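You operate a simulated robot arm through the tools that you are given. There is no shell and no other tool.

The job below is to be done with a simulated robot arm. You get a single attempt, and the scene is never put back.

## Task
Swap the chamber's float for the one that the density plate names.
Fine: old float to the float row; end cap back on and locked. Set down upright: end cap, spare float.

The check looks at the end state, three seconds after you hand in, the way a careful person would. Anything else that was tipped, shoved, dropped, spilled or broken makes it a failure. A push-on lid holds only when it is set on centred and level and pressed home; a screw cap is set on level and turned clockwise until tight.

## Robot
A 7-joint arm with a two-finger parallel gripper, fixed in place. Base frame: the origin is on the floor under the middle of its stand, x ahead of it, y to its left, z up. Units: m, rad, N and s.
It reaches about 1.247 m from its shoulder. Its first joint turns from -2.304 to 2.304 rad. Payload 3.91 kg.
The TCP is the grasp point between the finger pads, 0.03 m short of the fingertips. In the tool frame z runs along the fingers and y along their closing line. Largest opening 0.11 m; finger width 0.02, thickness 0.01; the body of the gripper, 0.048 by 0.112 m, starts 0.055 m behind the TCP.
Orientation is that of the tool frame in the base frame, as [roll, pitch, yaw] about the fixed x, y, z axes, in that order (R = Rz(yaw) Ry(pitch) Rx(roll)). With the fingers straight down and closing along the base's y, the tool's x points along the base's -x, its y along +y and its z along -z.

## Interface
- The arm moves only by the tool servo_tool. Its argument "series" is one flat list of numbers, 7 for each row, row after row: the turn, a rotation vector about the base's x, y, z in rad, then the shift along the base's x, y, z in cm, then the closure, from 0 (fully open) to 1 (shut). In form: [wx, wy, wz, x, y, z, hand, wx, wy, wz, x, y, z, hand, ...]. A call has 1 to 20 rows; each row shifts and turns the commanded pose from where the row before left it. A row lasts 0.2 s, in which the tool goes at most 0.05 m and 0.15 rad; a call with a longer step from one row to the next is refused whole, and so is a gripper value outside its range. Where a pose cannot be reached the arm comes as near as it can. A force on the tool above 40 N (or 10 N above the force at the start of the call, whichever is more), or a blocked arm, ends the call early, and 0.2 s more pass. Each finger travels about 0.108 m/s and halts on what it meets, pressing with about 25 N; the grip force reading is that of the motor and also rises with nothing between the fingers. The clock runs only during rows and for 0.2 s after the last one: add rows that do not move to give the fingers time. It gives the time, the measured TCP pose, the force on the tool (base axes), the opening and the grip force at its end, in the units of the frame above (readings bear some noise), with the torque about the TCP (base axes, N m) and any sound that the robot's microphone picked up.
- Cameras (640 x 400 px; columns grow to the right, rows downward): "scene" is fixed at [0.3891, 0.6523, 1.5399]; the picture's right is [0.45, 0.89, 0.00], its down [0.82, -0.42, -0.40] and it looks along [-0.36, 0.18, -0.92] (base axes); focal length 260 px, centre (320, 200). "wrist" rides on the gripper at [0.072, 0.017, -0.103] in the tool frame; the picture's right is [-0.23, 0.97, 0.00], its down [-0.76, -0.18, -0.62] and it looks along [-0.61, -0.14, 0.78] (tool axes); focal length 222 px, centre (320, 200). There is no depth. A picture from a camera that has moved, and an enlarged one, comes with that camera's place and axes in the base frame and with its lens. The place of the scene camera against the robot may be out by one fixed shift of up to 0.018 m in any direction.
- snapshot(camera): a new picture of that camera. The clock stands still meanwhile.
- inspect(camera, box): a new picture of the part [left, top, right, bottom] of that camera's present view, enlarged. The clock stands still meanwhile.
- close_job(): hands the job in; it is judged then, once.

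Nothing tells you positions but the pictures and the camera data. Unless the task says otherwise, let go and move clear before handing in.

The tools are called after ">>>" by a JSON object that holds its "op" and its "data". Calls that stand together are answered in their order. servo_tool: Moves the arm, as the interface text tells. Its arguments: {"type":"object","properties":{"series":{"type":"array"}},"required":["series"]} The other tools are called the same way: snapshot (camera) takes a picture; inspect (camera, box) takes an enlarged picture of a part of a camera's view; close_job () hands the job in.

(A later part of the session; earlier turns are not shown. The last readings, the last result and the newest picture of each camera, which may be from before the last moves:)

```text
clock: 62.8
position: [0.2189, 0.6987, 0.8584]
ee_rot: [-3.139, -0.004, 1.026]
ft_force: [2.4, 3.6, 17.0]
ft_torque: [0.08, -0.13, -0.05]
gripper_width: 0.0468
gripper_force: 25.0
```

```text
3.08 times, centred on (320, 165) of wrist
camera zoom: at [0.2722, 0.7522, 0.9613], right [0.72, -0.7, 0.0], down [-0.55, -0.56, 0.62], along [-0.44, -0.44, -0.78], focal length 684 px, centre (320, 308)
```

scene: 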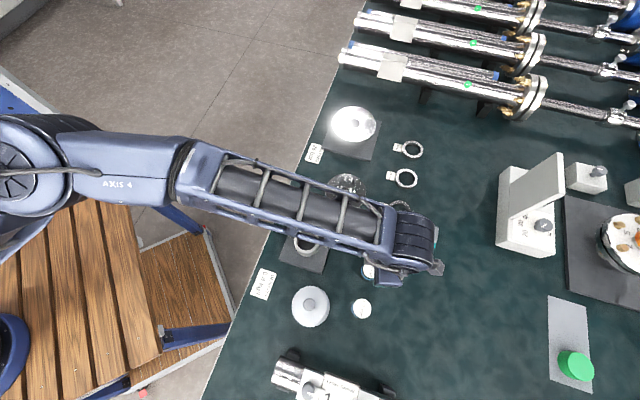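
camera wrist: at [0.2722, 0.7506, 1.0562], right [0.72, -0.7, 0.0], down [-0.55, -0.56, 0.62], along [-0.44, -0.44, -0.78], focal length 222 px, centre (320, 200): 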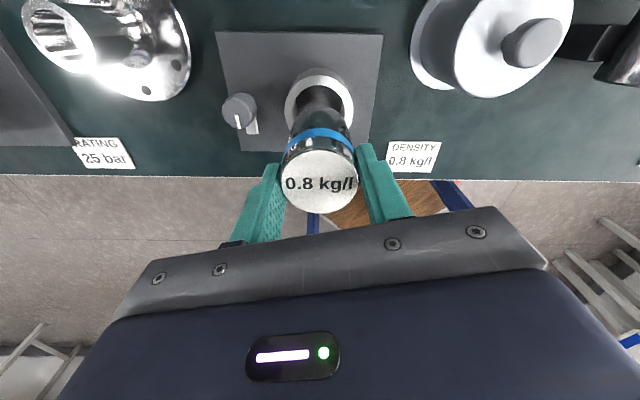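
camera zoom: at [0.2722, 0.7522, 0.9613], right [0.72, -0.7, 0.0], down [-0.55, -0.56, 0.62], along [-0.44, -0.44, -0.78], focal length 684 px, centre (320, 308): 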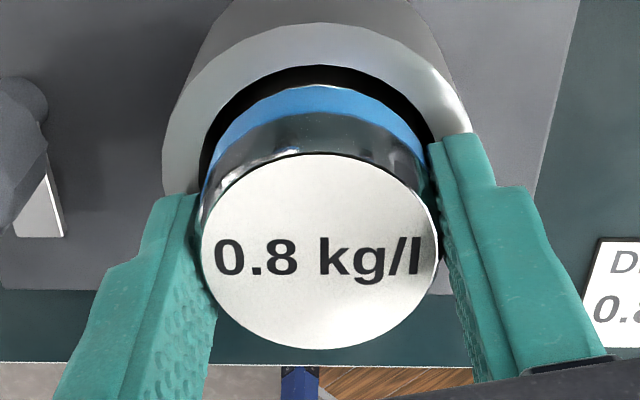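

The new float bottomed at the same height as the old one and looks the same in place. I'll release and rise.

>>> {"op": "servo_tool", "data": {"series": [0, 0, 0, 0, 0, 0.12, 1, 0, 0, 0, 0, 0, 0, 0.55, 0, 0, 0, 0, 0, 0, 0.45, 0, 0, 0, 0, 0, 0, 0.42]}}

>>> {"op": "servo_tool", "data": {"series": [0, 0, 0, 0, 0, 1.5, 0.42, 0, 0, 0, 0, 0, 3, 0.42, 0, 0, 0, 0, 0, 3, 0.42, 0, 0, 0, 0, 0, 0, 0.42]}}

>>> {"op": "inspect", "data": {"camera": "wrist", "box": [230, 50, 410, 220]}}

>>> {"op": "snapshot", "data": {"camera": "scene"}}

```text
clock: 63.8
position: [0.2193, 0.6993, 0.8579]
ee_rot: [-3.14, -0.001, 1.028]
ft_force: [-0.2, 1.0, -0.5]
ft_torque: [0.02, 0.0, -0.02]
gripper_width: 0.0641
gripper_force: 0.0
```

```text
clock: 64.8
position: [0.2181, 0.6955, 0.9321]
ee_rot: [-3.14, -0.003, 1.029]
ft_force: [1.0, 0.1, -0.5]
ft_torque: [0.02, -0.03, -0.03]
gripper_width: 0.0638
gripper_force: 0.0
```

```text
2.35 times, centred on (320, 135) of wrist
camera zoom: at [0.2716, 0.7482, 1.0353], right [0.72, -0.7, 0.0], down [-0.55, -0.56, 0.62], along [-0.44, -0.44, -0.78], focal length 523 px, centre (320, 353)
```

zoom: 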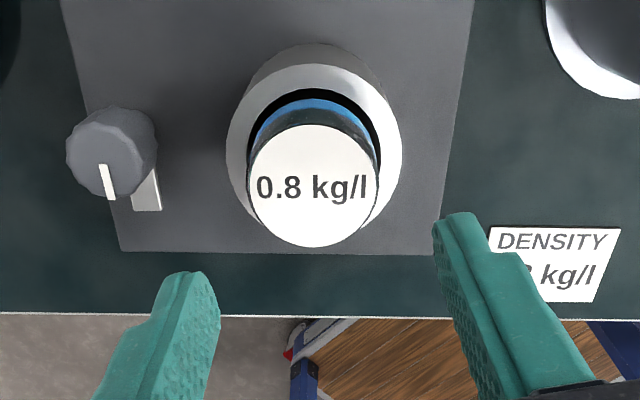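

```text
taken
```

scene: 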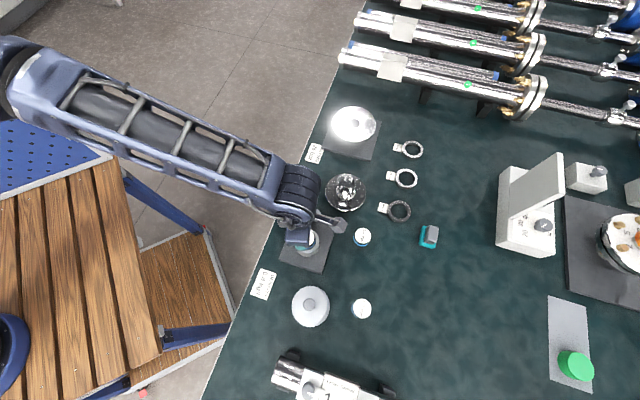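

The 0.8 kg/l float is seated in the chamber. Now I'll fetch the old 1.2 float from its temporary rest and put it in the vacated row slot.

>>> {"op": "servo_tool", "data": {"series": [0, 0, 0, 1.45, 3.74, 0, 0.38, 0, 0, 0, 1.45, 3.74, 0, 0.38, 0, 0, 0, 1.45, 3.74, 0, 0.38, 0, 0, 0, 1.45, 3.74, 0, 0.38, 0, 0, 0, 0, 0, 0, 0.38]}}

>>> {"op": "snapshot", "data": {"camera": "wrist"}}

>>> {"op": "inspect", "data": {"camera": "wrist", "box": [230, 50, 410, 220]}}

```text
clock: 66.0
position: [0.2763, 0.8497, 0.9324]
ee_rot: [-3.141, -0.002, 1.028]
ft_force: [0.4, -0.1, -0.2]
ft_torque: [-0.01, -0.01, 0.03]
gripper_width: 0.0682
gripper_force: 0.1
```

```text
taken
camera wrist: at [0.3298, 0.9026, 1.0362], right [0.72, -0.7, 0.0], down [-0.55, -0.56, 0.62], along [-0.44, -0.44, -0.78], focal length 222 px, centre (320, 200)
```

wrist: 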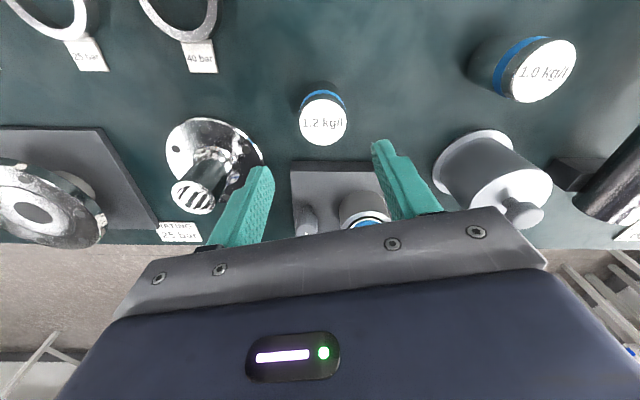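

```text
2.35 times, centred on (320, 135) of wrist
camera zoom: at [0.3298, 0.9026, 1.0362], right [0.72, -0.7, 0.0], down [-0.55, -0.56, 0.62], along [-0.44, -0.44, -0.78], focal length 523 px, centre (320, 353)
```

zoom: 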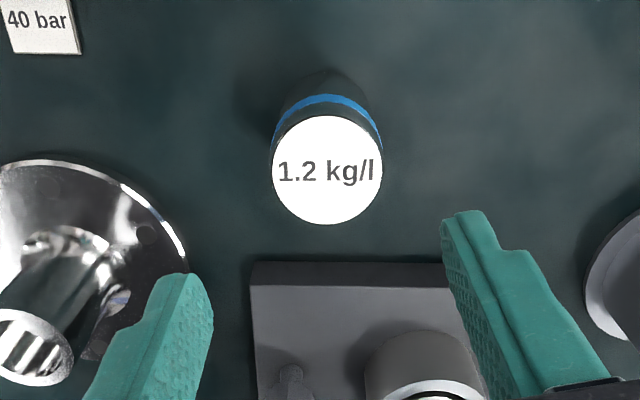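

>>> {"op": "servo_tool", "data": {"series": [0, 0, 0, 0, -0.43, -3, 0.38, 0, 0, 0, 0, 0, -3, 0.4, 0, 0, 0, 0, 0, -2, 0.42, 0, 0, 0, 0, 0, 0, 0.42]}}

>>> {"op": "inspect", "data": {"camera": "wrist", "box": [220, 60, 420, 220]}}

```text
clock: 67.0
position: [0.2775, 0.8427, 0.8514]
ee_rot: [-3.141, -0.002, 1.029]
ft_force: [0.2, -0.8, -0.2]
ft_torque: [0.02, -0.01, 0.02]
gripper_width: 0.0637
gripper_force: 0.0
```

```text
2.50 times, centred on (320, 140) of wrist
camera zoom: at [0.3299, 0.8957, 0.9541], right [0.72, -0.7, 0.0], down [-0.55, -0.56, 0.62], along [-0.44, -0.44, -0.78], focal length 555 px, centre (320, 350)
```

zoom: 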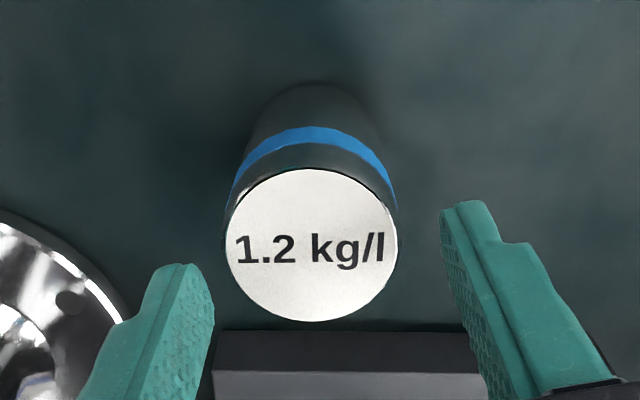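

>>> {"op": "servo_tool", "data": {"series": [0, 0, 0, -0.05, 0.24, -1.2, 0.42, 0, 0, 0, 0, 0, -1.1, 0.45, 0, 0, 0, 0, 0, 0, 0.45]}}

>>> {"op": "inspect", "data": {"camera": "wrist", "box": [220, 60, 420, 220]}}

```text
clock: 67.8
position: [0.276, 0.8474, 0.8291]
ee_rot: [-3.139, -0.003, 1.028]
ft_force: [0.3, -0.3, -0.1]
ft_torque: [-0.01, 0.0, 0.03]
gripper_width: 0.0605
gripper_force: 0.0
```

```text
2.50 times, centred on (320, 140) of wrist
camera zoom: at [0.3292, 0.8999, 0.9322], right [0.72, -0.7, 0.0], down [-0.55, -0.56, 0.62], along [-0.44, -0.44, -0.78], focal length 555 px, centre (320, 350)
```

zoom: 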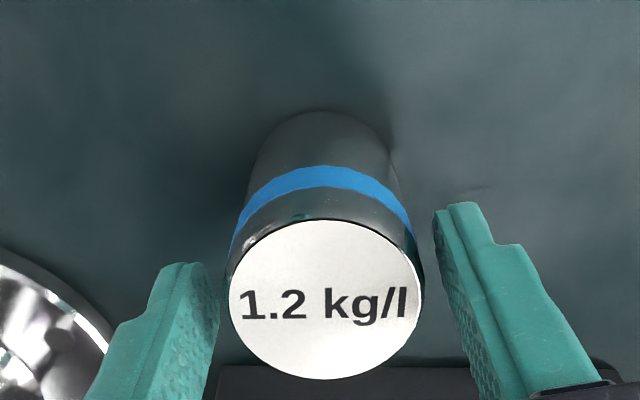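

>>> {"op": "servo_tool", "data": {"series": [0, 0, 0, 0.06, -0.14, 0, 0.48, 0, 0, 0, 0, 0, 0, 0.55, 0, 0, 0, 0, 0, 0, 0.6, 0, 0, 0, 0, 0, 0, 1, 0, 0, 0, 0, 0, 0, 1]}}

>>> {"op": "servo_tool", "data": {"series": [0, 0, 0, 0, 0, 0.5, 1, 0, 0, 0, 0, 0, 2, 1, 0, 0, 0, 0, 0, 4, 1, 0, 0, 0, 0, 0, 2.5, 1, 0, 0, 0, 0, 0, 0, 1]}}

>>> {"op": "snapshot", "data": {"camera": "wrist"}}

```text
clock: 69.0
position: [0.2765, 0.8456, 0.8289]
ee_rot: [-3.138, -0.001, 1.028]
ft_force: [0.5, 1.5, 3.8]
ft_torque: [0.14, 0.07, -0.01]
gripper_width: 0.0463
gripper_force: 24.5
```

```text
clock: 70.2
position: [0.2784, 0.8445, 0.9219]
ee_rot: [-3.139, 0.001, 1.028]
ft_force: [0.0, 0.7, -0.3]
ft_torque: [-0.01, -0.01, -0.03]
gripper_width: 0.0468
gripper_force: 24.9
```

```text
taken
camera wrist: at [0.3315, 0.8977, 1.0256], right [0.72, -0.7, 0.0], down [-0.55, -0.56, 0.62], along [-0.44, -0.44, -0.78], focal length 222 px, centre (320, 200)
```

wrist: 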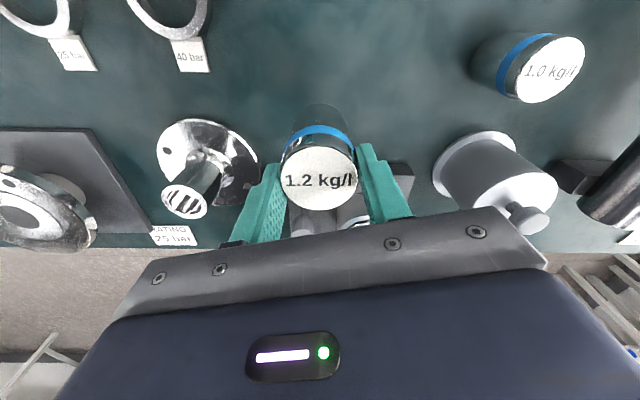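

Old float in hand; I'll carry it to the vacated 0.8 slot at (0.369, 0.819) and lower it.

>>> {"op": "servo_tool", "data": {"series": [0, 0, 0, 2.97, -0.85, 0, 1, 0, 0, 0, 2.97, -0.85, 0, 1, 0, 0, 0, 2.97, -0.85, 0, 1, 0, 0, 0, 0, 0, 0, 1, 0, 0, 0, 0, 0, -3, 1, 0, 0, 0, 0, 0, -3, 1, 0, 0, 0, 0, 0, -2, 1, 0, 0, 0, 0, 0, 0, 1]}}

>>> {"op": "snapshot", "data": {"camera": "wrist"}}

```text
clock: 72.0
position: [0.3655, 0.8208, 0.8379]
ee_rot: [-3.14, -0.003, 1.028]
ft_force: [-1.2, -0.1, -1.0]
ft_torque: [0.0, 0.0, 0.01]
gripper_width: 0.0466
gripper_force: 25.0
```

```text
taken
camera wrist: at [0.4185, 0.8741, 0.9419], right [0.72, -0.7, 0.0], down [-0.55, -0.56, 0.62], along [-0.44, -0.44, -0.78], focal length 222 px, centre (320, 200)
```

wrist: 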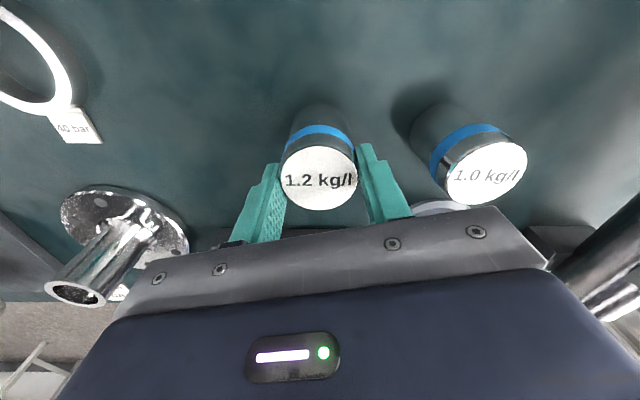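

>>> {"op": "servo_tool", "data": {"series": [0, 0, 0, 0.2, -0.18, -0.4, 1, 0, 0, 0, 0, 0, -0.4, 1, 0, 0, 0, 0, 0, 0, 1]}}

>>> {"op": "servo_tool", "data": {"series": [0, 0, 0, 0, 0, -0.15, 1, 0, 0, 0, 0, 0, 0, 1]}}

>>> {"op": "servo_tool", "data": {"series": [0, 0, 0, 0, 0, -0.15, 1, 0, 0, 0, 0, 0, 0, 1]}}

```text
clock: 72.8
position: [0.3698, 0.8177, 0.8318]
ee_rot: [-3.14, -0.001, 1.027]
ft_force: [0.0, -0.2, -1.4]
ft_torque: [0.0, -0.02, -0.04]
gripper_width: 0.0465
gripper_force: 25.5
```

```text
clock: 73.4
position: [0.369, 0.8191, 0.831]
ee_rot: [-3.14, -0.002, 1.027]
ft_force: [-0.2, 0.4, -1.3]
ft_torque: [-0.01, -0.02, -0.04]
gripper_width: 0.0465
gripper_force: 24.8
```

```text
clock: 74.0
position: [0.3682, 0.8185, 0.8305]
ee_rot: [-3.14, -0.001, 1.029]
ft_force: [0.2, 1.6, 3.0]
ft_torque: [0.18, 0.04, -0.07]
gripper_width: 0.0466
gripper_force: 24.8
```

>>> {"op": "servo_tool", "data": {"series": [0, 0, 0, 0, 0, -0.1, 1, 0, 0, 0, 0, 0, 0, 1]}}

>>> {"op": "inspect", "data": {"camera": "wrist", "box": [220, 60, 420, 220]}}

```text
clock: 74.6
position: [0.3684, 0.8184, 0.8287]
ee_rot: [-3.141, -0.003, 1.026]
ft_force: [5.0, 5.9, 14.8]
ft_torque: [0.48, -0.14, -0.11]
gripper_width: 0.0465
gripper_force: 25.5
```

```text
2.50 times, centred on (320, 140) of wrist
camera zoom: at [0.4211, 0.8709, 0.9332], right [0.72, -0.7, 0.0], down [-0.55, -0.56, 0.62], along [-0.44, -0.44, -0.78], focal length 555 px, centre (320, 350)
```

zoom: 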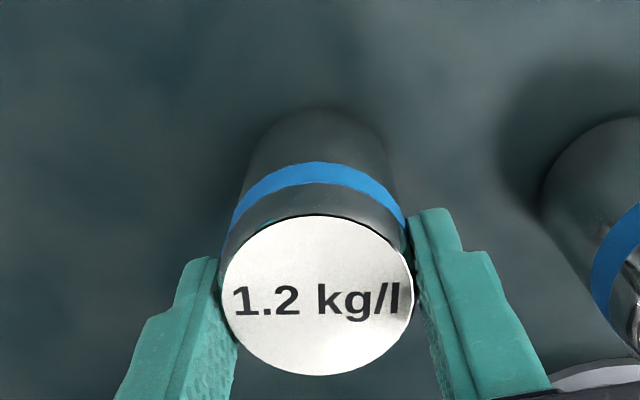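

Contact with the bench in the row slot. Relieve, release and rise straight up.

>>> {"op": "servo_tool", "data": {"series": [0, 0, 0, 0, 0, 0.12, 1, 0, 0, 0, 0, 0, 0, 0.55, 0, 0, 0, 0, 0, 0, 0.45, 0, 0, 0, 0, 0, 0, 0.42]}}

>>> {"op": "servo_tool", "data": {"series": [0, 0, 0, 0, 0, 1.5, 0.42, 0, 0, 0, 0, 0, 3, 0.42, 0, 0, 0, 0, 0, 4, 0.42, 0, 0, 0, 0, 0, 0, 0.42]}}

>>> {"op": "snapshot", "data": {"camera": "wrist"}}

>>> {"op": "snapshot", "data": {"camera": "scene"}}

```text
clock: 75.6
position: [0.3671, 0.8173, 0.8292]
ee_rot: [-3.139, 0.0, 1.026]
ft_force: [-0.1, -0.6, -0.2]
ft_torque: [-0.03, -0.01, 0.03]
gripper_width: 0.0639
gripper_force: 0.0
```

```text
clock: 76.6
position: [0.3703, 0.8188, 0.9141]
ee_rot: [-3.14, -0.002, 1.025]
ft_force: [-0.2, -0.2, -0.2]
ft_torque: [-0.02, 0.01, 0.04]
gripper_width: 0.0638
gripper_force: 0.0
```

```text
taken
camera wrist: at [0.4227, 0.8726, 1.0177], right [0.72, -0.7, 0.0], down [-0.55, -0.56, 0.62], along [-0.44, -0.44, -0.78], focal length 222 px, centre (320, 200)
```

wrist: 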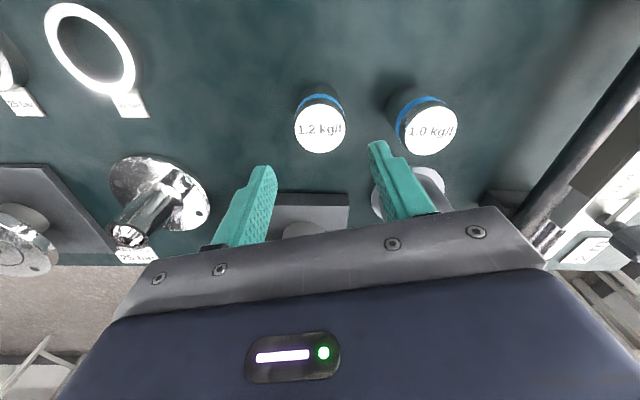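

```text
taken
```

scene: 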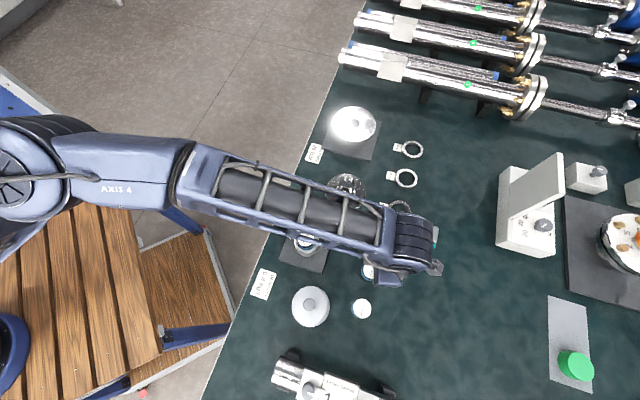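

The old float now stands in the row slot beside the 1.0 float. Next I'll return to the end cap at about (0.373, 0.636).

>>> {"op": "servo_tool", "data": {"series": [0, 0, 0, 0.06, -4.58, 1, 0.45, 0, 0, 0, 0.06, -4.58, 1, 0.45, 0, 0, 0, 0.06, -4.58, 1, 0.5, 0, 0, 0, 0.06, -4.58, 0, 0.5, 0, 0, 0, 0, 0, 0, 0.5]}}

>>> {"op": "snapshot", "data": {"camera": "wrist"}}

>>> {"op": "inspect", "data": {"camera": "wrist", "box": [230, 50, 410, 220]}}

```text
clock: 77.8
position: [0.371, 0.6351, 0.9442]
ee_rot: [-3.141, -0.003, 1.028]
ft_force: [-0.1, -0.8, 0.2]
ft_torque: [0.01, 0.01, -0.02]
gripper_width: 0.0549
gripper_force: 0.0
```

```text
taken
camera wrist: at [0.4242, 0.6884, 1.0475], right [0.72, -0.7, 0.0], down [-0.55, -0.56, 0.62], along [-0.44, -0.44, -0.78], focal length 222 px, centre (320, 200)
```

wrist: 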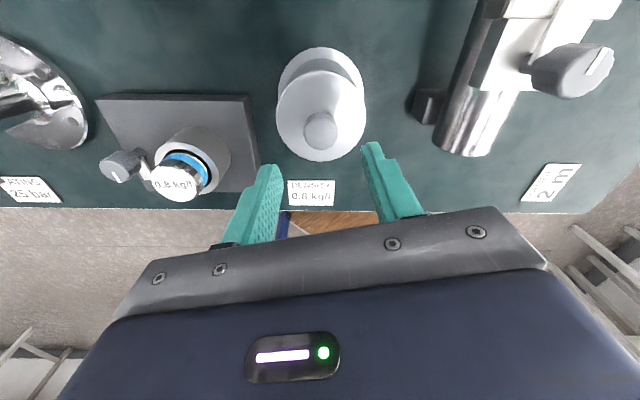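

```text
2.35 times, centred on (320, 135) of wrist
camera zoom: at [0.4242, 0.6884, 1.0475], right [0.72, -0.7, 0.0], down [-0.55, -0.56, 0.62], along [-0.44, -0.44, -0.78], focal length 523 px, centre (320, 353)
```

zoom: 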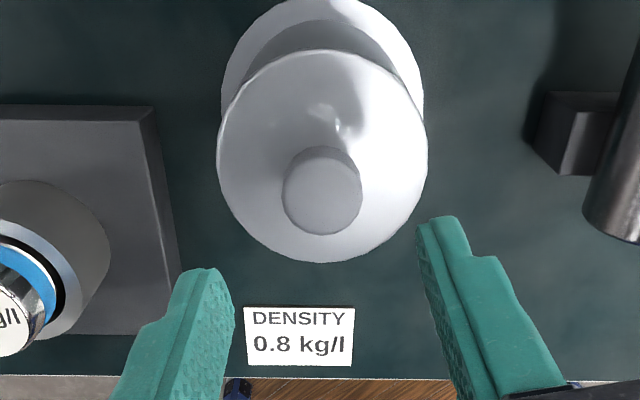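

Aligned over the cap's knob. I'll descend to the same grip height and close.

>>> {"op": "servo_tool", "data": {"series": [0, 0, 0, 0, -0.05, -2.5, 0.5, 0, 0, 0, 0, 0, -2.5, 0.5, 0, 0, 0, 0, 0, -1.7, 0.5, 0, 0, 0, 0, 0, -0.8, 0.55, 0, 0, 0, 0, 0, 0, 0.6]}}

>>> {"op": "inspect", "data": {"camera": "wrist", "box": [250, 100, 390, 230]}}

```text
clock: 79.0
position: [0.3719, 0.6342, 0.8698]
ee_rot: [-3.14, -0.001, 1.026]
ft_force: [0.8, -0.8, -0.1]
ft_torque: [0.0, -0.01, -0.03]
gripper_width: 0.0438
gripper_force: 0.1
```

```text
3.08 times, centred on (320, 165) of wrist
camera zoom: at [0.4245, 0.6876, 0.9731], right [0.72, -0.7, 0.0], down [-0.55, -0.56, 0.62], along [-0.44, -0.44, -0.78], focal length 684 px, centre (320, 308)
```

zoom: 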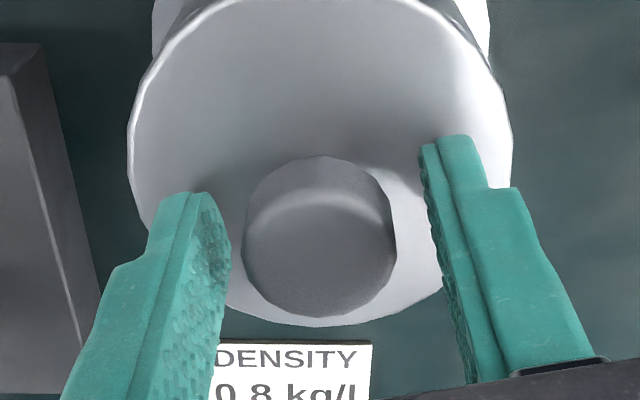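

>>> {"op": "servo_tool", "data": {"series": [0, 0, 0, -0.05, 0.04, -0.1, 0.68, 0, 0, 0, 0, 0, 0, 0.75, 0, 0, 0, 0, 0, 0, 1, 0, 0, 0, 0, 0, 0, 1]}}

>>> {"op": "inspect", "data": {"camera": "wrist", "box": [250, 100, 390, 230]}}

```text
clock: 80.0
position: [0.3718, 0.6346, 0.8692]
ee_rot: [-3.141, -0.002, 1.027]
ft_force: [1.7, -1.0, 1.4]
ft_torque: [-0.1, 0.01, 0.03]
gripper_width: 0.0289
gripper_force: 25.1
```

```text
3.08 times, centred on (320, 165) of wrist
camera zoom: at [0.424, 0.688, 0.9723], right [0.72, -0.7, 0.0], down [-0.55, -0.56, 0.62], along [-0.44, -0.44, -0.78], focal length 684 px, centre (320, 308)
```

zoom: 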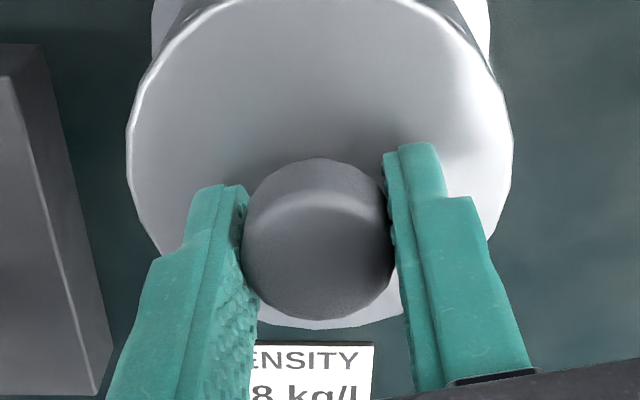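

Cap gripped. I'll lift it high and carry it back over the chamber.

>>> {"op": "servo_tool", "data": {"series": [0, 0, 0, 0, 0, 0.5, 1, 0, 0, 0, 0, 0, 1.5, 1, 0, 0, 0, 0, 0, 4, 1, 0, 0, 0, 0, 0, 4, 1, 0, 0, 0, 0, 0, 4, 1, 0, 0, 0, 0, 0, 2, 1, 0, 0, 0, 0, 0, 0, 1]}}

>>> {"op": "snapshot", "data": {"camera": "wrist"}}

```text
clock: 81.6
position: [0.3686, 0.6319, 1.0283]
ee_rot: [-3.14, 0.0, 1.028]
ft_force: [0.9, -0.3, -2.3]
ft_torque: [-0.03, -0.01, 0.01]
gripper_width: 0.0286
gripper_force: 25.1
```

```text
taken
camera wrist: at [0.4216, 0.6856, 1.1316], right [0.72, -0.7, 0.0], down [-0.55, -0.56, 0.62], along [-0.44, -0.44, -0.78], focal length 222 px, centre (320, 200)
```

wrist: 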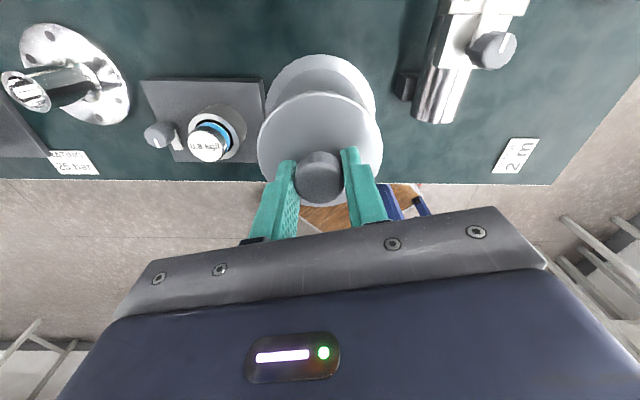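

>>> {"op": "servo_tool", "data": {"series": [0, 0, 0, -3.745, 1.665, 0, 1, 0, 0, 0, -3.745, 1.665, 0, 1, 0, 0, 0, -3.745, 1.665, 0, 1, 0, 0, 0, -3.745, 1.665, 0, 1, 0, 0, 0, 0, 0, 0, 1]}}

>>> {"op": "snapshot", "data": {"camera": "wrist"}}

>>> {"op": "inspect", "data": {"camera": "scene", "box": [260, 160, 400, 280]}}

```text
clock: 82.8
position: [0.2182, 0.7012, 1.0268]
ee_rot: [-3.139, -0.002, 1.027]
ft_force: [0.5, -0.7, -1.9]
ft_torque: [0.04, 0.03, 0.02]
gripper_width: 0.0288
gripper_force: 25.2
```

```text
taken
camera wrist: at [0.2715, 0.7539, 1.1313], right [0.72, -0.7, 0.0], down [-0.55, -0.56, 0.62], along [-0.44, -0.44, -0.78], focal length 222 px, centre (320, 200)
```

wrist: 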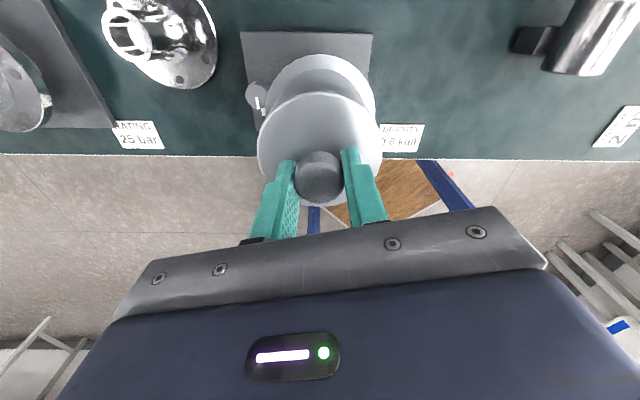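

```text
3.33 times, centred on (330, 220) of scene
camera zoom: at [0.3891, 0.6523, 1.5399], right [0.45, 0.89, 0.0], down [0.82, -0.42, -0.4], along [-0.36, 0.18, -0.92], focal length 866 px, centre (287, 133)
```

zoom: 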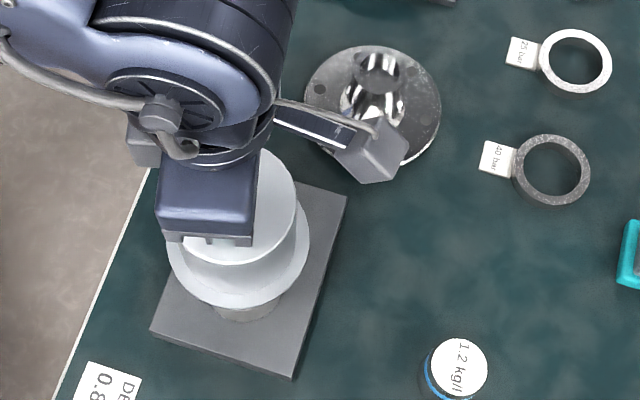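

>>> {"op": "servo_tool", "data": {"series": [0, 0, 0, 0.02, -0.15, -2, 1, 0, 0, 0, 0, 0, -2, 1, 0, 0, 0, 0, 0, 0, 1]}}

>>> {"op": "inspect", "data": {"camera": "wrist", "box": [220, 20, 420, 210]}}

>>> {"op": "inspect", "data": {"camera": "scene", "box": [280, 210, 350, 280]}}

```text
clock: 83.6
position: [0.2186, 0.7, 0.988]
ee_rot: [-3.14, -0.001, 1.026]
ft_force: [0.0, -0.2, -2.9]
ft_torque: [0.01, 0.01, 0.0]
gripper_width: 0.0288
gripper_force: 25.5
```

```text
2.11 times, centred on (320, 115) of wrist
camera zoom: at [0.2716, 0.7529, 1.0913], right [0.72, -0.7, 0.0], down [-0.55, -0.56, 0.62], along [-0.44, -0.44, -0.78], focal length 468 px, centre (320, 379)
```

zoom: 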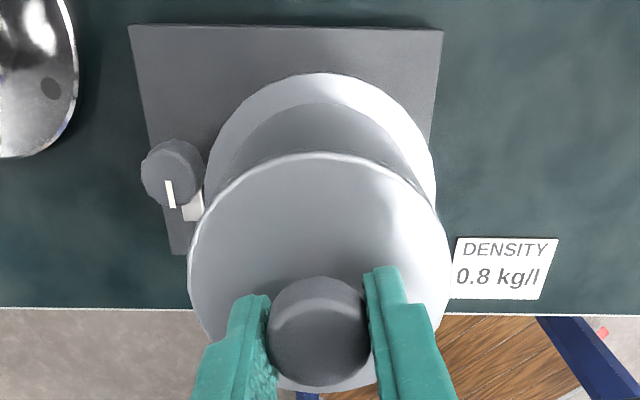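

```text
5.71 times, centred on (315, 245) of scene
camera zoom: at [0.3891, 0.6523, 1.5399], right [0.45, 0.89, 0.0], down [0.82, -0.42, -0.4], along [-0.36, 0.18, -0.92], focal length 1484 px, centre (349, -57)
```

zoom: 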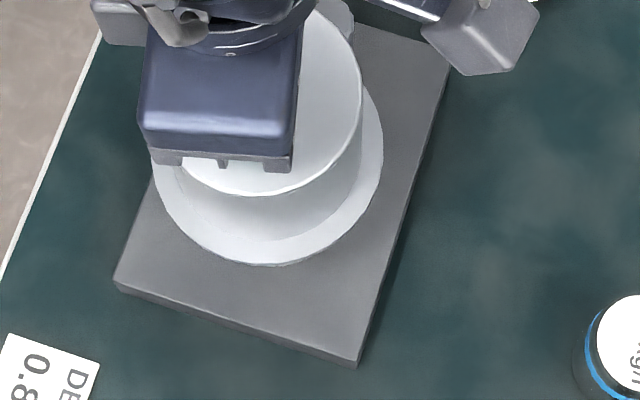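

>>> {"op": "servo_tool", "data": {"series": [0, 0, 0, 0.02, -0.07, -1.5, 1, 0, 0, 0, 0, 0, -1.5, 1, 0, 0, 0, 0, 0, 0, 1]}}

>>> {"op": "servo_tool", "data": {"series": [0, 0, 0, 0, 0, -1, 1, 0, 0, 0, 0, 0, -1, 1, 0, 0, 0, 0, 0, 0, 1]}}

>>> {"op": "inspect", "data": {"camera": "wrist", "box": [220, 20, 420, 210]}}

```text
clock: 84.4
position: [0.219, 0.6992, 0.9576]
ee_rot: [-3.14, -0.001, 1.027]
ft_force: [0.3, 0.0, -2.2]
ft_torque: [0.0, -0.01, -0.02]
gripper_width: 0.0286
gripper_force: 24.2
```

```text
clock: 85.2
position: [0.2207, 0.7015, 0.9382]
ee_rot: [-3.14, -0.001, 1.026]
ft_force: [-0.1, -0.1, -2.8]
ft_torque: [0.0, 0.02, 0.03]
gripper_width: 0.0287
gripper_force: 24.9
```

```text
2.11 times, centred on (320, 115) of wrist
camera zoom: at [0.2737, 0.7542, 1.0413], right [0.72, -0.7, 0.0], down [-0.55, -0.56, 0.62], along [-0.44, -0.44, -0.78], focal length 468 px, centre (320, 379)
```

zoom: 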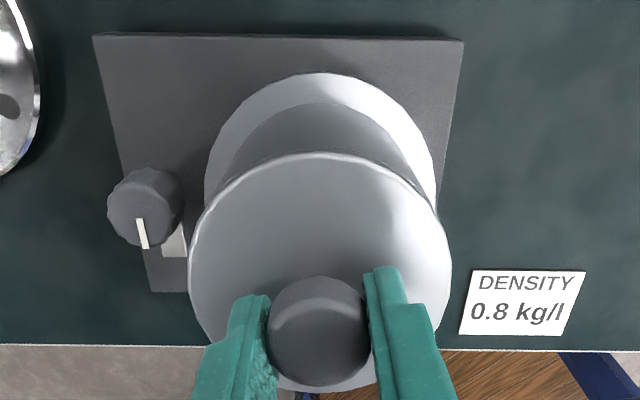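

>>> {"op": "servo_tool", "data": {"series": [0, 0, 0, -0.18, -0.2, -1, 1, 0, 0, 0, 0, 0, -1, 1, 0, 0, 0, 0, 0, 0, 1]}}

>>> {"op": "servo_tool", "data": {"series": [0, 0, 0, 0, 0, -0.7, 1, 0, 0, 0, 0, 0, -0.5, 1, 0, 0, 0, 0, 0, 0, 1]}}

>>> {"op": "inspect", "data": {"camera": "wrist", "box": [220, 20, 420, 210]}}

>>> {"op": "inspect", "data": {"camera": "scene", "box": [280, 210, 350, 280]}}

```text
clock: 86.0
position: [0.2182, 0.6987, 0.9179]
ee_rot: [-3.139, -0.001, 1.028]
ft_force: [-1.1, 0.3, -2.6]
ft_torque: [0.0, 0.0, 0.04]
gripper_width: 0.0288
gripper_force: 25.1
```

```text
clock: 86.8
position: [0.22, 0.6974, 0.9075]
ee_rot: [-3.14, -0.002, 1.028]
ft_force: [0.0, 0.5, -2.2]
ft_torque: [0.03, 0.01, 0.0]
gripper_width: 0.0287
gripper_force: 24.8
```

```text
2.11 times, centred on (320, 115) of wrist
camera zoom: at [0.2726, 0.7505, 1.0106], right [0.72, -0.7, 0.0], down [-0.55, -0.56, 0.62], along [-0.44, -0.44, -0.78], focal length 468 px, centre (320, 379)
```

zoom: 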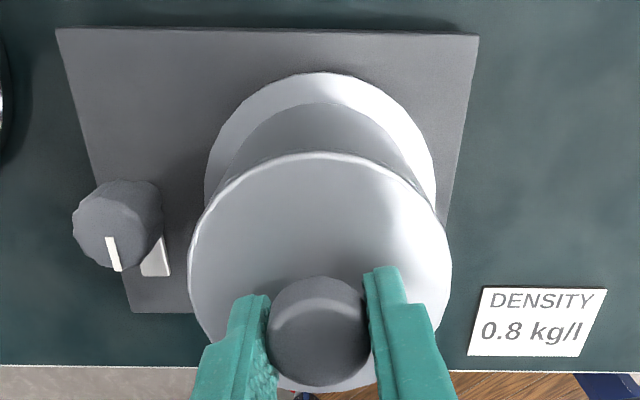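

```text
5.71 times, centred on (315, 245) of scene
camera zoom: at [0.3891, 0.6523, 1.5399], right [0.45, 0.89, 0.0], down [0.82, -0.42, -0.4], along [-0.36, 0.18, -0.92], focal length 1484 px, centre (349, -57)
```

zoom: 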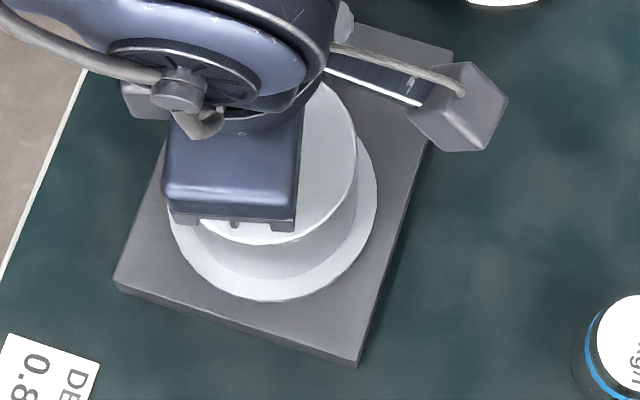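

>>> {"op": "servo_tool", "data": {"series": [0, 0, 0, -0.06, 0.17, 0, 1, 0, 0, 0, 0, 0, -0.3, 1, 0, 0, 0, 0, 0, 0, 1]}}

>>> {"op": "inspect", "data": {"camera": "wrist", "box": [220, 20, 420, 210]}}

```text
clock: 87.6
position: [0.2192, 0.6993, 0.903]
ee_rot: [-3.139, -0.002, 1.029]
ft_force: [0.5, -0.5, -2.0]
ft_torque: [-0.02, -0.03, -0.03]
gripper_width: 0.0287
gripper_force: 24.7
```

```text
2.11 times, centred on (320, 115) of wrist
camera zoom: at [0.2717, 0.7517, 1.0069], right [0.72, -0.7, 0.0], down [-0.55, -0.56, 0.62], along [-0.44, -0.44, -0.78], focal length 468 px, centre (320, 379)
```

zoom: 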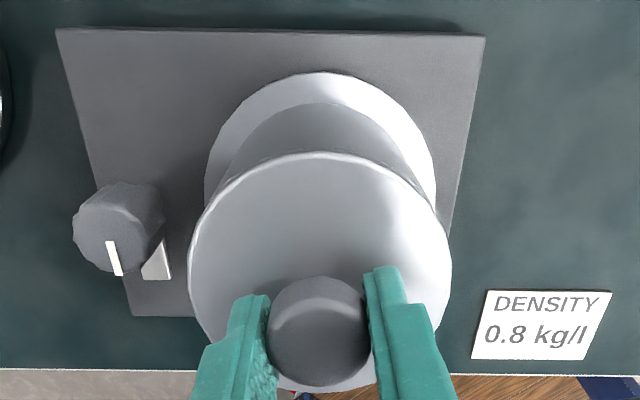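

Position is on target (0.220, 0.699). Final small steps down until it seats.

>>> {"op": "servo_tool", "data": {"series": [0, 0, 0, 0, 0, -0.2, 1, 0, 0, 0, 0, 0, -0.2, 1, 0, 0, 0, 0, 0, 0, 1]}}

>>> {"op": "servo_tool", "data": {"series": [0, 0, 0, 0, 0, -0.15, 1, 0, 0, 0, 0, 0, 0, 1]}}

>>> {"op": "servo_tool", "data": {"series": [0, 0, 0, 0, 0, -0.15, 1, 0, 0, 0, 0, 0, 0, 1]}}

```text
clock: 88.4
position: [0.2186, 0.6973, 0.8991]
ee_rot: [-3.14, -0.003, 1.03]
ft_force: [-1.6, -1.7, 4.2]
ft_torque: [-0.27, -0.07, -0.11]
gripper_width: 0.0288
gripper_force: 24.9
```

```text
clock: 89.0
position: [0.2187, 0.697, 0.8989]
ee_rot: [-3.141, -0.003, 1.025]
ft_force: [-1.0, -1.2, 14.3]
ft_torque: [-0.51, 0.24, 0.01]
gripper_width: 0.0288
gripper_force: 25.0
```

```text
clock: 89.6
position: [0.2182, 0.6996, 0.8974]
ee_rot: [-3.141, -0.003, 1.027]
ft_force: [3.1, -2.2, 21.8]
ft_torque: [0.01, -0.07, 0.03]
gripper_width: 0.0291
gripper_force: 24.4
```

>>> {"op": "inspect", "data": {"camera": "wrist", "box": [220, 20, 420, 210]}}

>>> {"op": "inspect", "data": {"camera": "scene", "box": [280, 210, 350, 280]}}

```text
2.11 times, centred on (320, 115) of wrist
camera zoom: at [0.2712, 0.7511, 1.0011], right [0.72, -0.7, 0.0], down [-0.55, -0.56, 0.62], along [-0.44, -0.44, -0.78], focal length 468 px, centre (320, 379)
```

zoom: 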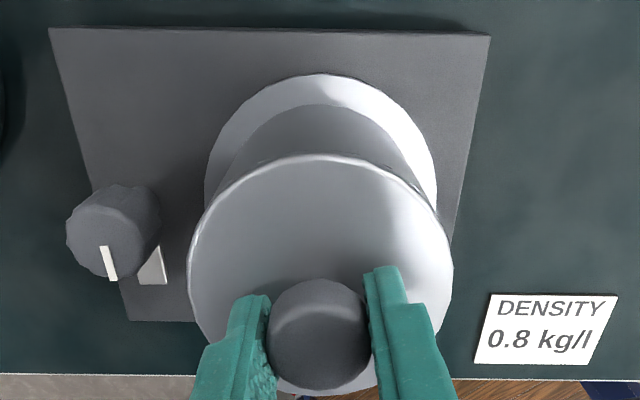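

```text
5.71 times, centred on (315, 245) of scene
camera zoom: at [0.3891, 0.6523, 1.5399], right [0.45, 0.89, 0.0], down [0.82, -0.42, -0.4], along [-0.36, 0.18, -0.92], focal length 1484 px, centre (349, -57)
```

zoom: 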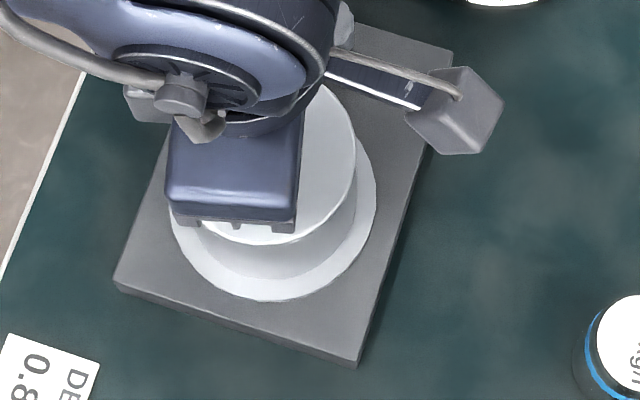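

Seated with firm contact. I'll relieve, release and rise, then compare with the original picture.

>>> {"op": "servo_tool", "data": {"series": [0, 0, 0, 0, 0, 0.12, 1, 0, 0, 0, 0, 0, 0, 0.65, 0, 0, 0, 0, 0, 0, 0.55, 0, 0, 0, 0, 0, 0, 0.5]}}

>>> {"op": "servo_tool", "data": {"series": [0, 0, 0, 0, 0, 2, 0.5, 0, 0, 0, 0, 0, 3, 0.5, 0, 0, 0, 0, 0, 2, 0.5, 0, 0, 0, -3.15, 2.8, 0, 0.5, 0, 0, 0, -2.65, 2.9, 0, 0.5, 0, 0, 0, 0, 0, 0, 0.5]}}

>>> {"op": "snapshot", "data": {"camera": "wrist"}}

>>> {"op": "inspect", "data": {"camera": "wrist", "box": [240, 60, 440, 220]}}

>>> {"op": "inspect", "data": {"camera": "scene", "box": [280, 200, 340, 275]}}

```text
clock: 90.6
position: [0.2163, 0.6986, 0.8968]
ee_rot: [-3.139, -0.002, 1.028]
ft_force: [0.0, 0.1, -0.2]
ft_torque: [0.03, 0.01, -0.03]
gripper_width: 0.0551
gripper_force: 0.0
```

```text
clock: 92.0
position: [0.1611, 0.7571, 0.969]
ee_rot: [-3.141, -0.001, 1.026]
ft_force: [0.2, -0.6, 1.2]
ft_torque: [0.01, -0.01, 0.01]
gripper_width: 0.0551
gripper_force: 0.1
```

```text
taken
camera wrist: at [0.2135, 0.809, 1.0725], right [0.72, -0.7, 0.0], down [-0.55, -0.56, 0.62], along [-0.44, -0.44, -0.78], focal length 222 px, centre (320, 200)
```

wrist: 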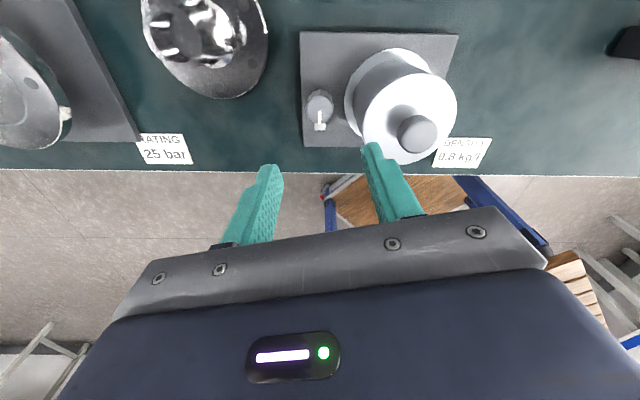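

```text
2.50 times, centred on (340, 140) of wrist
camera zoom: at [0.2135, 0.809, 1.0725], right [0.72, -0.7, 0.0], down [-0.55, -0.56, 0.62], along [-0.44, -0.44, -0.78], focal length 555 px, centre (270, 350)
```

zoom: 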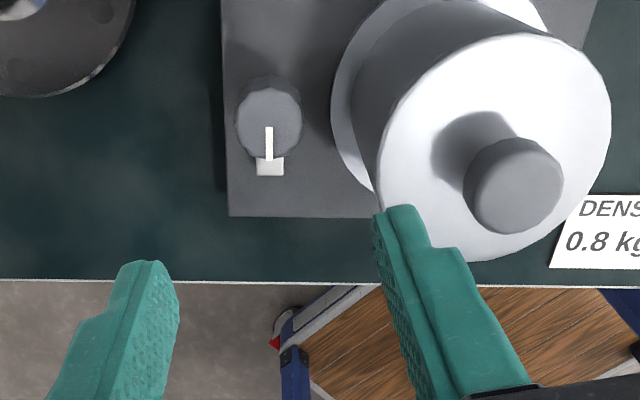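

```text
5.33 times, centred on (310, 238) of scene
camera zoom: at [0.3891, 0.6523, 1.5399], right [0.45, 0.89, 0.0], down [0.82, -0.42, -0.4], along [-0.36, 0.18, -0.92], focal length 1385 px, centre (373, 0)
```

zoom: 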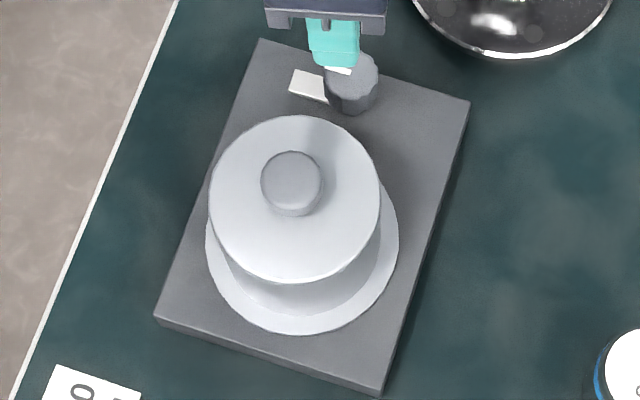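

The cap matches its original place within about 1.4 mm and sits at the same height. Now I'll descend on the lock knob (axis ≈ (0.162, 0.757)) to lock it.

>>> {"op": "servo_tool", "data": {"series": [0, 0, 0, 0.03, 0.1, -3, 0.59, 0, 0, 0, 0, 0, -3, 0.59, 0, 0, 0, 0, 0, -2.5, 0.59, 0, 0, 0, 0, 0, 0, 0.59]}}

>>> {"op": "inspect", "data": {"camera": "wrist", "box": [250, 90, 390, 220]}}

```text
clock: 93.0
position: [0.1619, 0.7565, 0.8822]
ee_rot: [-3.14, -0.001, 1.028]
ft_force: [1.1, 0.0, -0.3]
ft_torque: [0.0, -0.01, 0.0]
gripper_width: 0.045
gripper_force: 0.1
```

```text
3.08 times, centred on (320, 155) of wrist
camera zoom: at [0.2145, 0.8093, 0.9857], right [0.72, -0.7, 0.0], down [-0.55, -0.56, 0.62], along [-0.44, -0.44, -0.78], focal length 684 px, centre (320, 338)
```

zoom: 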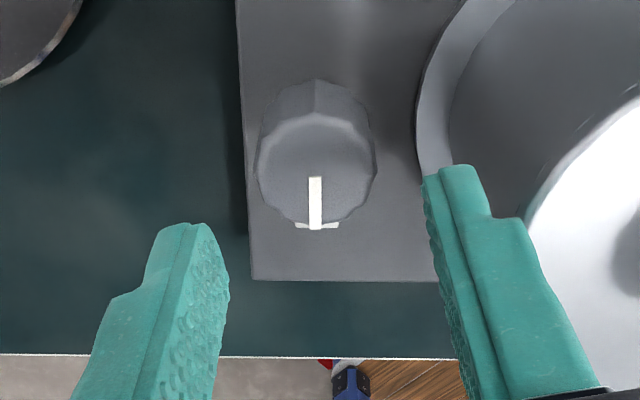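

>>> {"op": "servo_tool", "data": {"series": [0, 0, 0, -0.07, 0.07, -1.7, 0.59, 0, 0, 0, 0, 0, -1.7, 0.59, 0, 0, 0, 0, 0, -1.5, 0.59, 0, 0, 0, 0, 0, 0, 0.65, 0, 0, 0, 0, 0, 0, 0.7]}}

>>> {"op": "inspect", "data": {"camera": "wrist", "box": [250, 90, 390, 220]}}

```text
clock: 94.2
position: [0.1589, 0.7584, 0.8357]
ee_rot: [-3.141, -0.002, 1.026]
ft_force: [1.0, -0.7, 0.0]
ft_torque: [-0.03, -0.02, 0.01]
gripper_width: 0.0339
gripper_force: 0.9
```

```text
3.08 times, centred on (320, 155) of wrist
camera zoom: at [0.2123, 0.8116, 0.938], right [0.72, -0.7, 0.0], down [-0.55, -0.56, 0.62], along [-0.44, -0.44, -0.78], focal length 684 px, centre (320, 338)
```

zoom: 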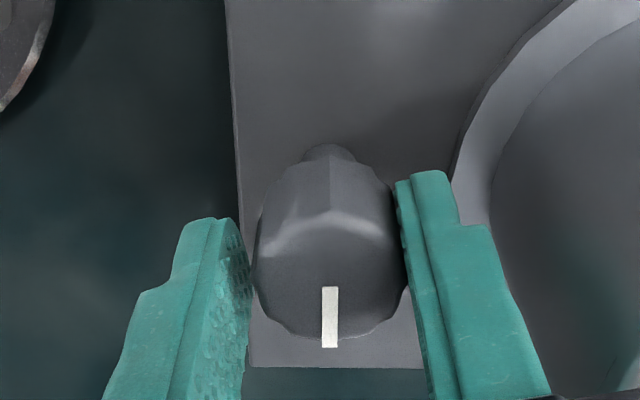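

>>> {"op": "servo_tool", "data": {"series": [0, 0, 0, 0.14, -0.13, -0.1, 0.68, 0, 0, 0, 0, 0, 0, 0.7, 0, 0, 0, 0, 0, 0, 1, 0, 0, 0, 0, 0, 0, 1]}}

>>> {"op": "inspect", "data": {"camera": "wrist", "box": [250, 90, 390, 220]}}

```text
clock: 95.2
position: [0.161, 0.7564, 0.8336]
ee_rot: [3.141, -0.003, 1.026]
ft_force: [1.2, -1.8, 2.7]
ft_torque: [-0.1, -0.91, 0.02]
gripper_width: 0.029
gripper_force: 45.9
```

```text
3.08 times, centred on (320, 155) of wrist
camera zoom: at [0.2139, 0.8101, 0.9371], right [0.72, -0.7, 0.0], down [-0.55, -0.56, 0.62], along [-0.44, -0.44, -0.78], focal length 684 px, centre (320, 338)
```

zoom: 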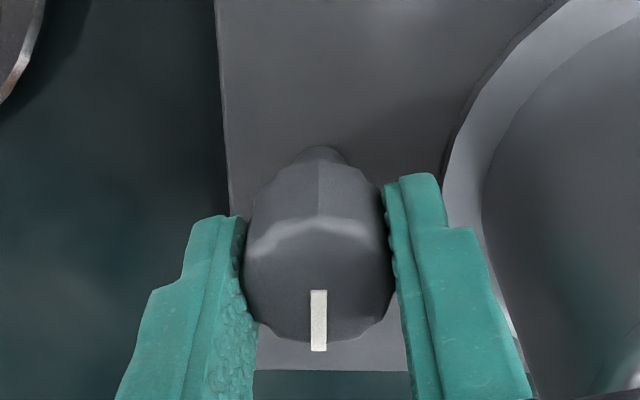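

Gripped with almost no side load. I'll turn counter-clockwise in small steps, checking force.

>>> {"op": "servo_tool", "data": {"series": [0, 0, 0.12, 0, 0, 0, 1, 0, 0, 0.12, 0, 0, 0, 1, 0, 0, 0.12, 0, 0, 0, 1]}}

```text
clock: 96.0
position: [0.1609, 0.7556, 0.8341]
ee_rot: [-3.14, -0.003, 1.389]
ft_force: [1.4, -5.5, 19.7]
ft_torque: [-0.97, -0.19, 0.01]
gripper_width: 0.0293
gripper_force: 45.0
```

>>> {"op": "servo_tool", "data": {"series": [0, 0, 0.12, 0, 0, 0.08, 1, 0, 0, 0.12, 0, 0, 0, 1, 0, 0, 0.12, 0, 0, 0, 1]}}

>>> {"op": "inspect", "data": {"camera": "wrist", "box": [250, 90, 390, 220]}}

```text
clock: 96.8
position: [0.1612, 0.7577, 0.8332]
ee_rot: [-3.139, -0.003, 1.747]
ft_force: [4.1, 24.6, 1.4]
ft_torque: [0.27, -0.15, -0.03]
gripper_width: 0.0293
gripper_force: 45.1
```

```text
3.08 times, centred on (320, 155) of wrist
camera zoom: at [0.1667, 0.831, 0.9371], right [1.0, -0.05, 0.0], down [-0.04, -0.78, 0.62], along [-0.03, -0.62, -0.78], focal length 684 px, centre (320, 338)
```

zoom: 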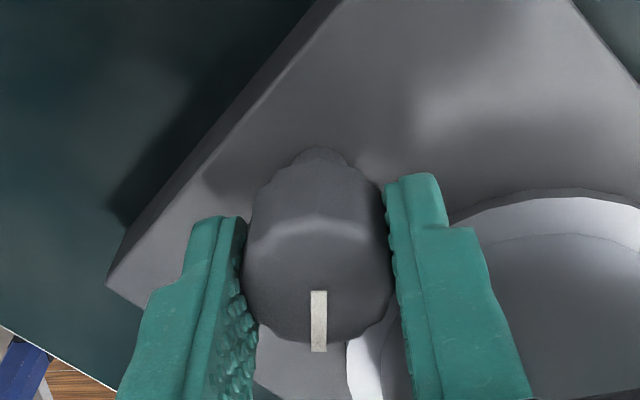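

>>> {"op": "servo_tool", "data": {"series": [0, 0, 0, 0.03, 0.15, 0, 1, 0, 0, 0.1, 0, 0, 0, 1, 0, 0, 0.1, 0, 0, 0, 1]}}

```text
clock: 97.6
position: [0.1609, 0.7575, 0.8333]
ee_rot: [-3.141, 0.001, 1.947]
ft_force: [11.3, 3.3, 14.7]
ft_torque: [-0.8, -0.62, -0.01]
gripper_width: 0.0293
gripper_force: 44.6
```

>>> {"op": "servo_tool", "data": {"series": [0, 0, 0, 0.1, 0.03, 0.06, 1, 0, 0, 0.1, 0, 0, 0, 1, 0, 0, 0.1, 0, 0, 0, 1, 0, 0, 0.1, 0, 0, 0, 1]}}

>>> {"op": "inspect", "data": {"camera": "wrist", "box": [250, 90, 390, 220]}}

```text
clock: 98.6
position: [0.1618, 0.757, 0.8345]
ee_rot: [-3.14, -0.003, 2.248]
ft_force: [10.5, -1.4, 11.7]
ft_torque: [-0.23, -0.47, -0.03]
gripper_width: 0.0294
gripper_force: 45.5
```

```text
3.08 times, centred on (320, 155) of wrist
camera zoom: at [0.1312, 0.8242, 0.937], right [0.9, 0.43, 0.0], down [0.34, -0.71, 0.62], along [0.27, -0.56, -0.78], focal length 684 px, centre (320, 338)
```

zoom: 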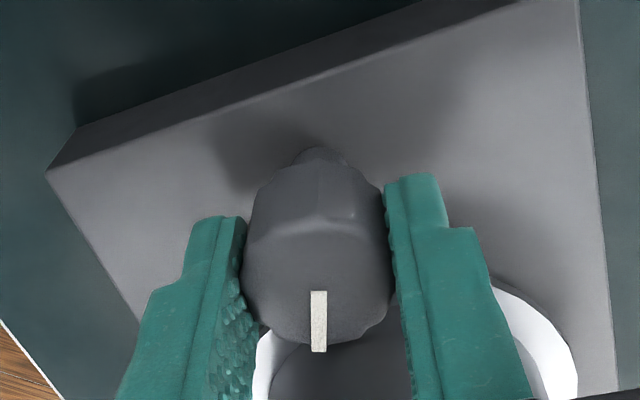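

>>> {"op": "servo_tool", "data": {"series": [0, 0, 0, 0.08, 0, 0.05, 1, 0, 0, 0.1, 0, 0, 0, 1, 0, 0, 0.1, 0, 0, 0, 1]}}

>>> {"op": "servo_tool", "data": {"series": [0, 0, 0.07, 0, 0, 0, 1, 0, 0, 0.07, 0, 0, 0, 1]}}

>>> {"op": "inspect", "data": {"camera": "wrist", "box": [250, 90, 390, 220]}}

```text
clock: 99.4
position: [0.163, 0.7578, 0.8329]
ee_rot: [-3.136, 0.001, 2.448]
ft_force: [0.3, -13.7, 2.9]
ft_torque: [1.04, 0.34, 0.05]
gripper_width: 0.0291
gripper_force: 45.1
```

```text
clock: 100.0
position: [0.1624, 0.7568, 0.8337]
ee_rot: [-3.139, -0.003, 2.589]
ft_force: [-7.2, -15.1, -4.2]
ft_torque: [0.35, -0.46, -0.25]
gripper_width: 0.0293
gripper_force: 44.9
```

```text
3.08 times, centred on (320, 155) of wrist
camera zoom: at [0.111, 0.8104, 0.9368], right [0.71, 0.71, 0.0], down [0.56, -0.55, 0.62], along [0.44, -0.44, -0.78], focal length 684 px, centre (320, 338)
```

zoom: 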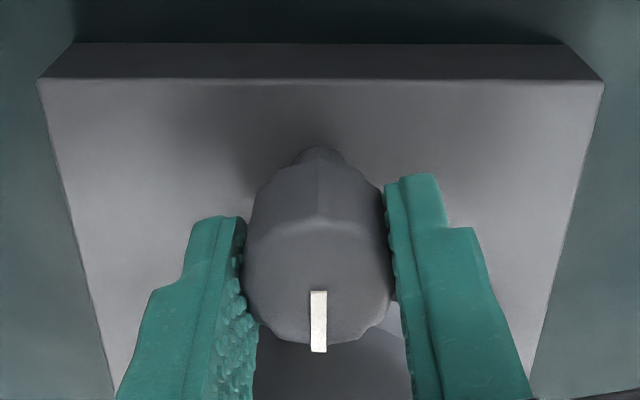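

The mark points at the cap again and stop torque is appearing. A small further nudge to make sure it's fully home.

>>> {"op": "servo_tool", "data": {"series": [0, 0, 0.05, -0.04, -0.08, 0, 1, 0, 0, 0, 0, 0, 0, 1]}}

>>> {"op": "inspect", "data": {"camera": "wrist", "box": [250, 90, 390, 220]}}

```text
clock: 100.6
position: [0.1622, 0.7581, 0.8342]
ee_rot: [-3.141, -0.002, 2.637]
ft_force: [-7.5, -3.7, -4.0]
ft_torque: [0.37, 0.16, -0.88]
gripper_width: 0.0293
gripper_force: 44.8
```

```text
3.08 times, centred on (320, 155) of wrist
camera zoom: at [0.108, 0.8076, 0.937], right [0.67, 0.74, 0.0], down [0.58, -0.52, 0.62], along [0.46, -0.42, -0.78], focal length 684 px, centre (320, 338)
```

zoom: 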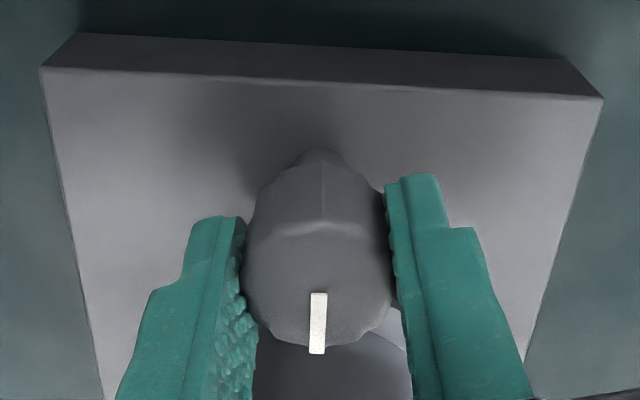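

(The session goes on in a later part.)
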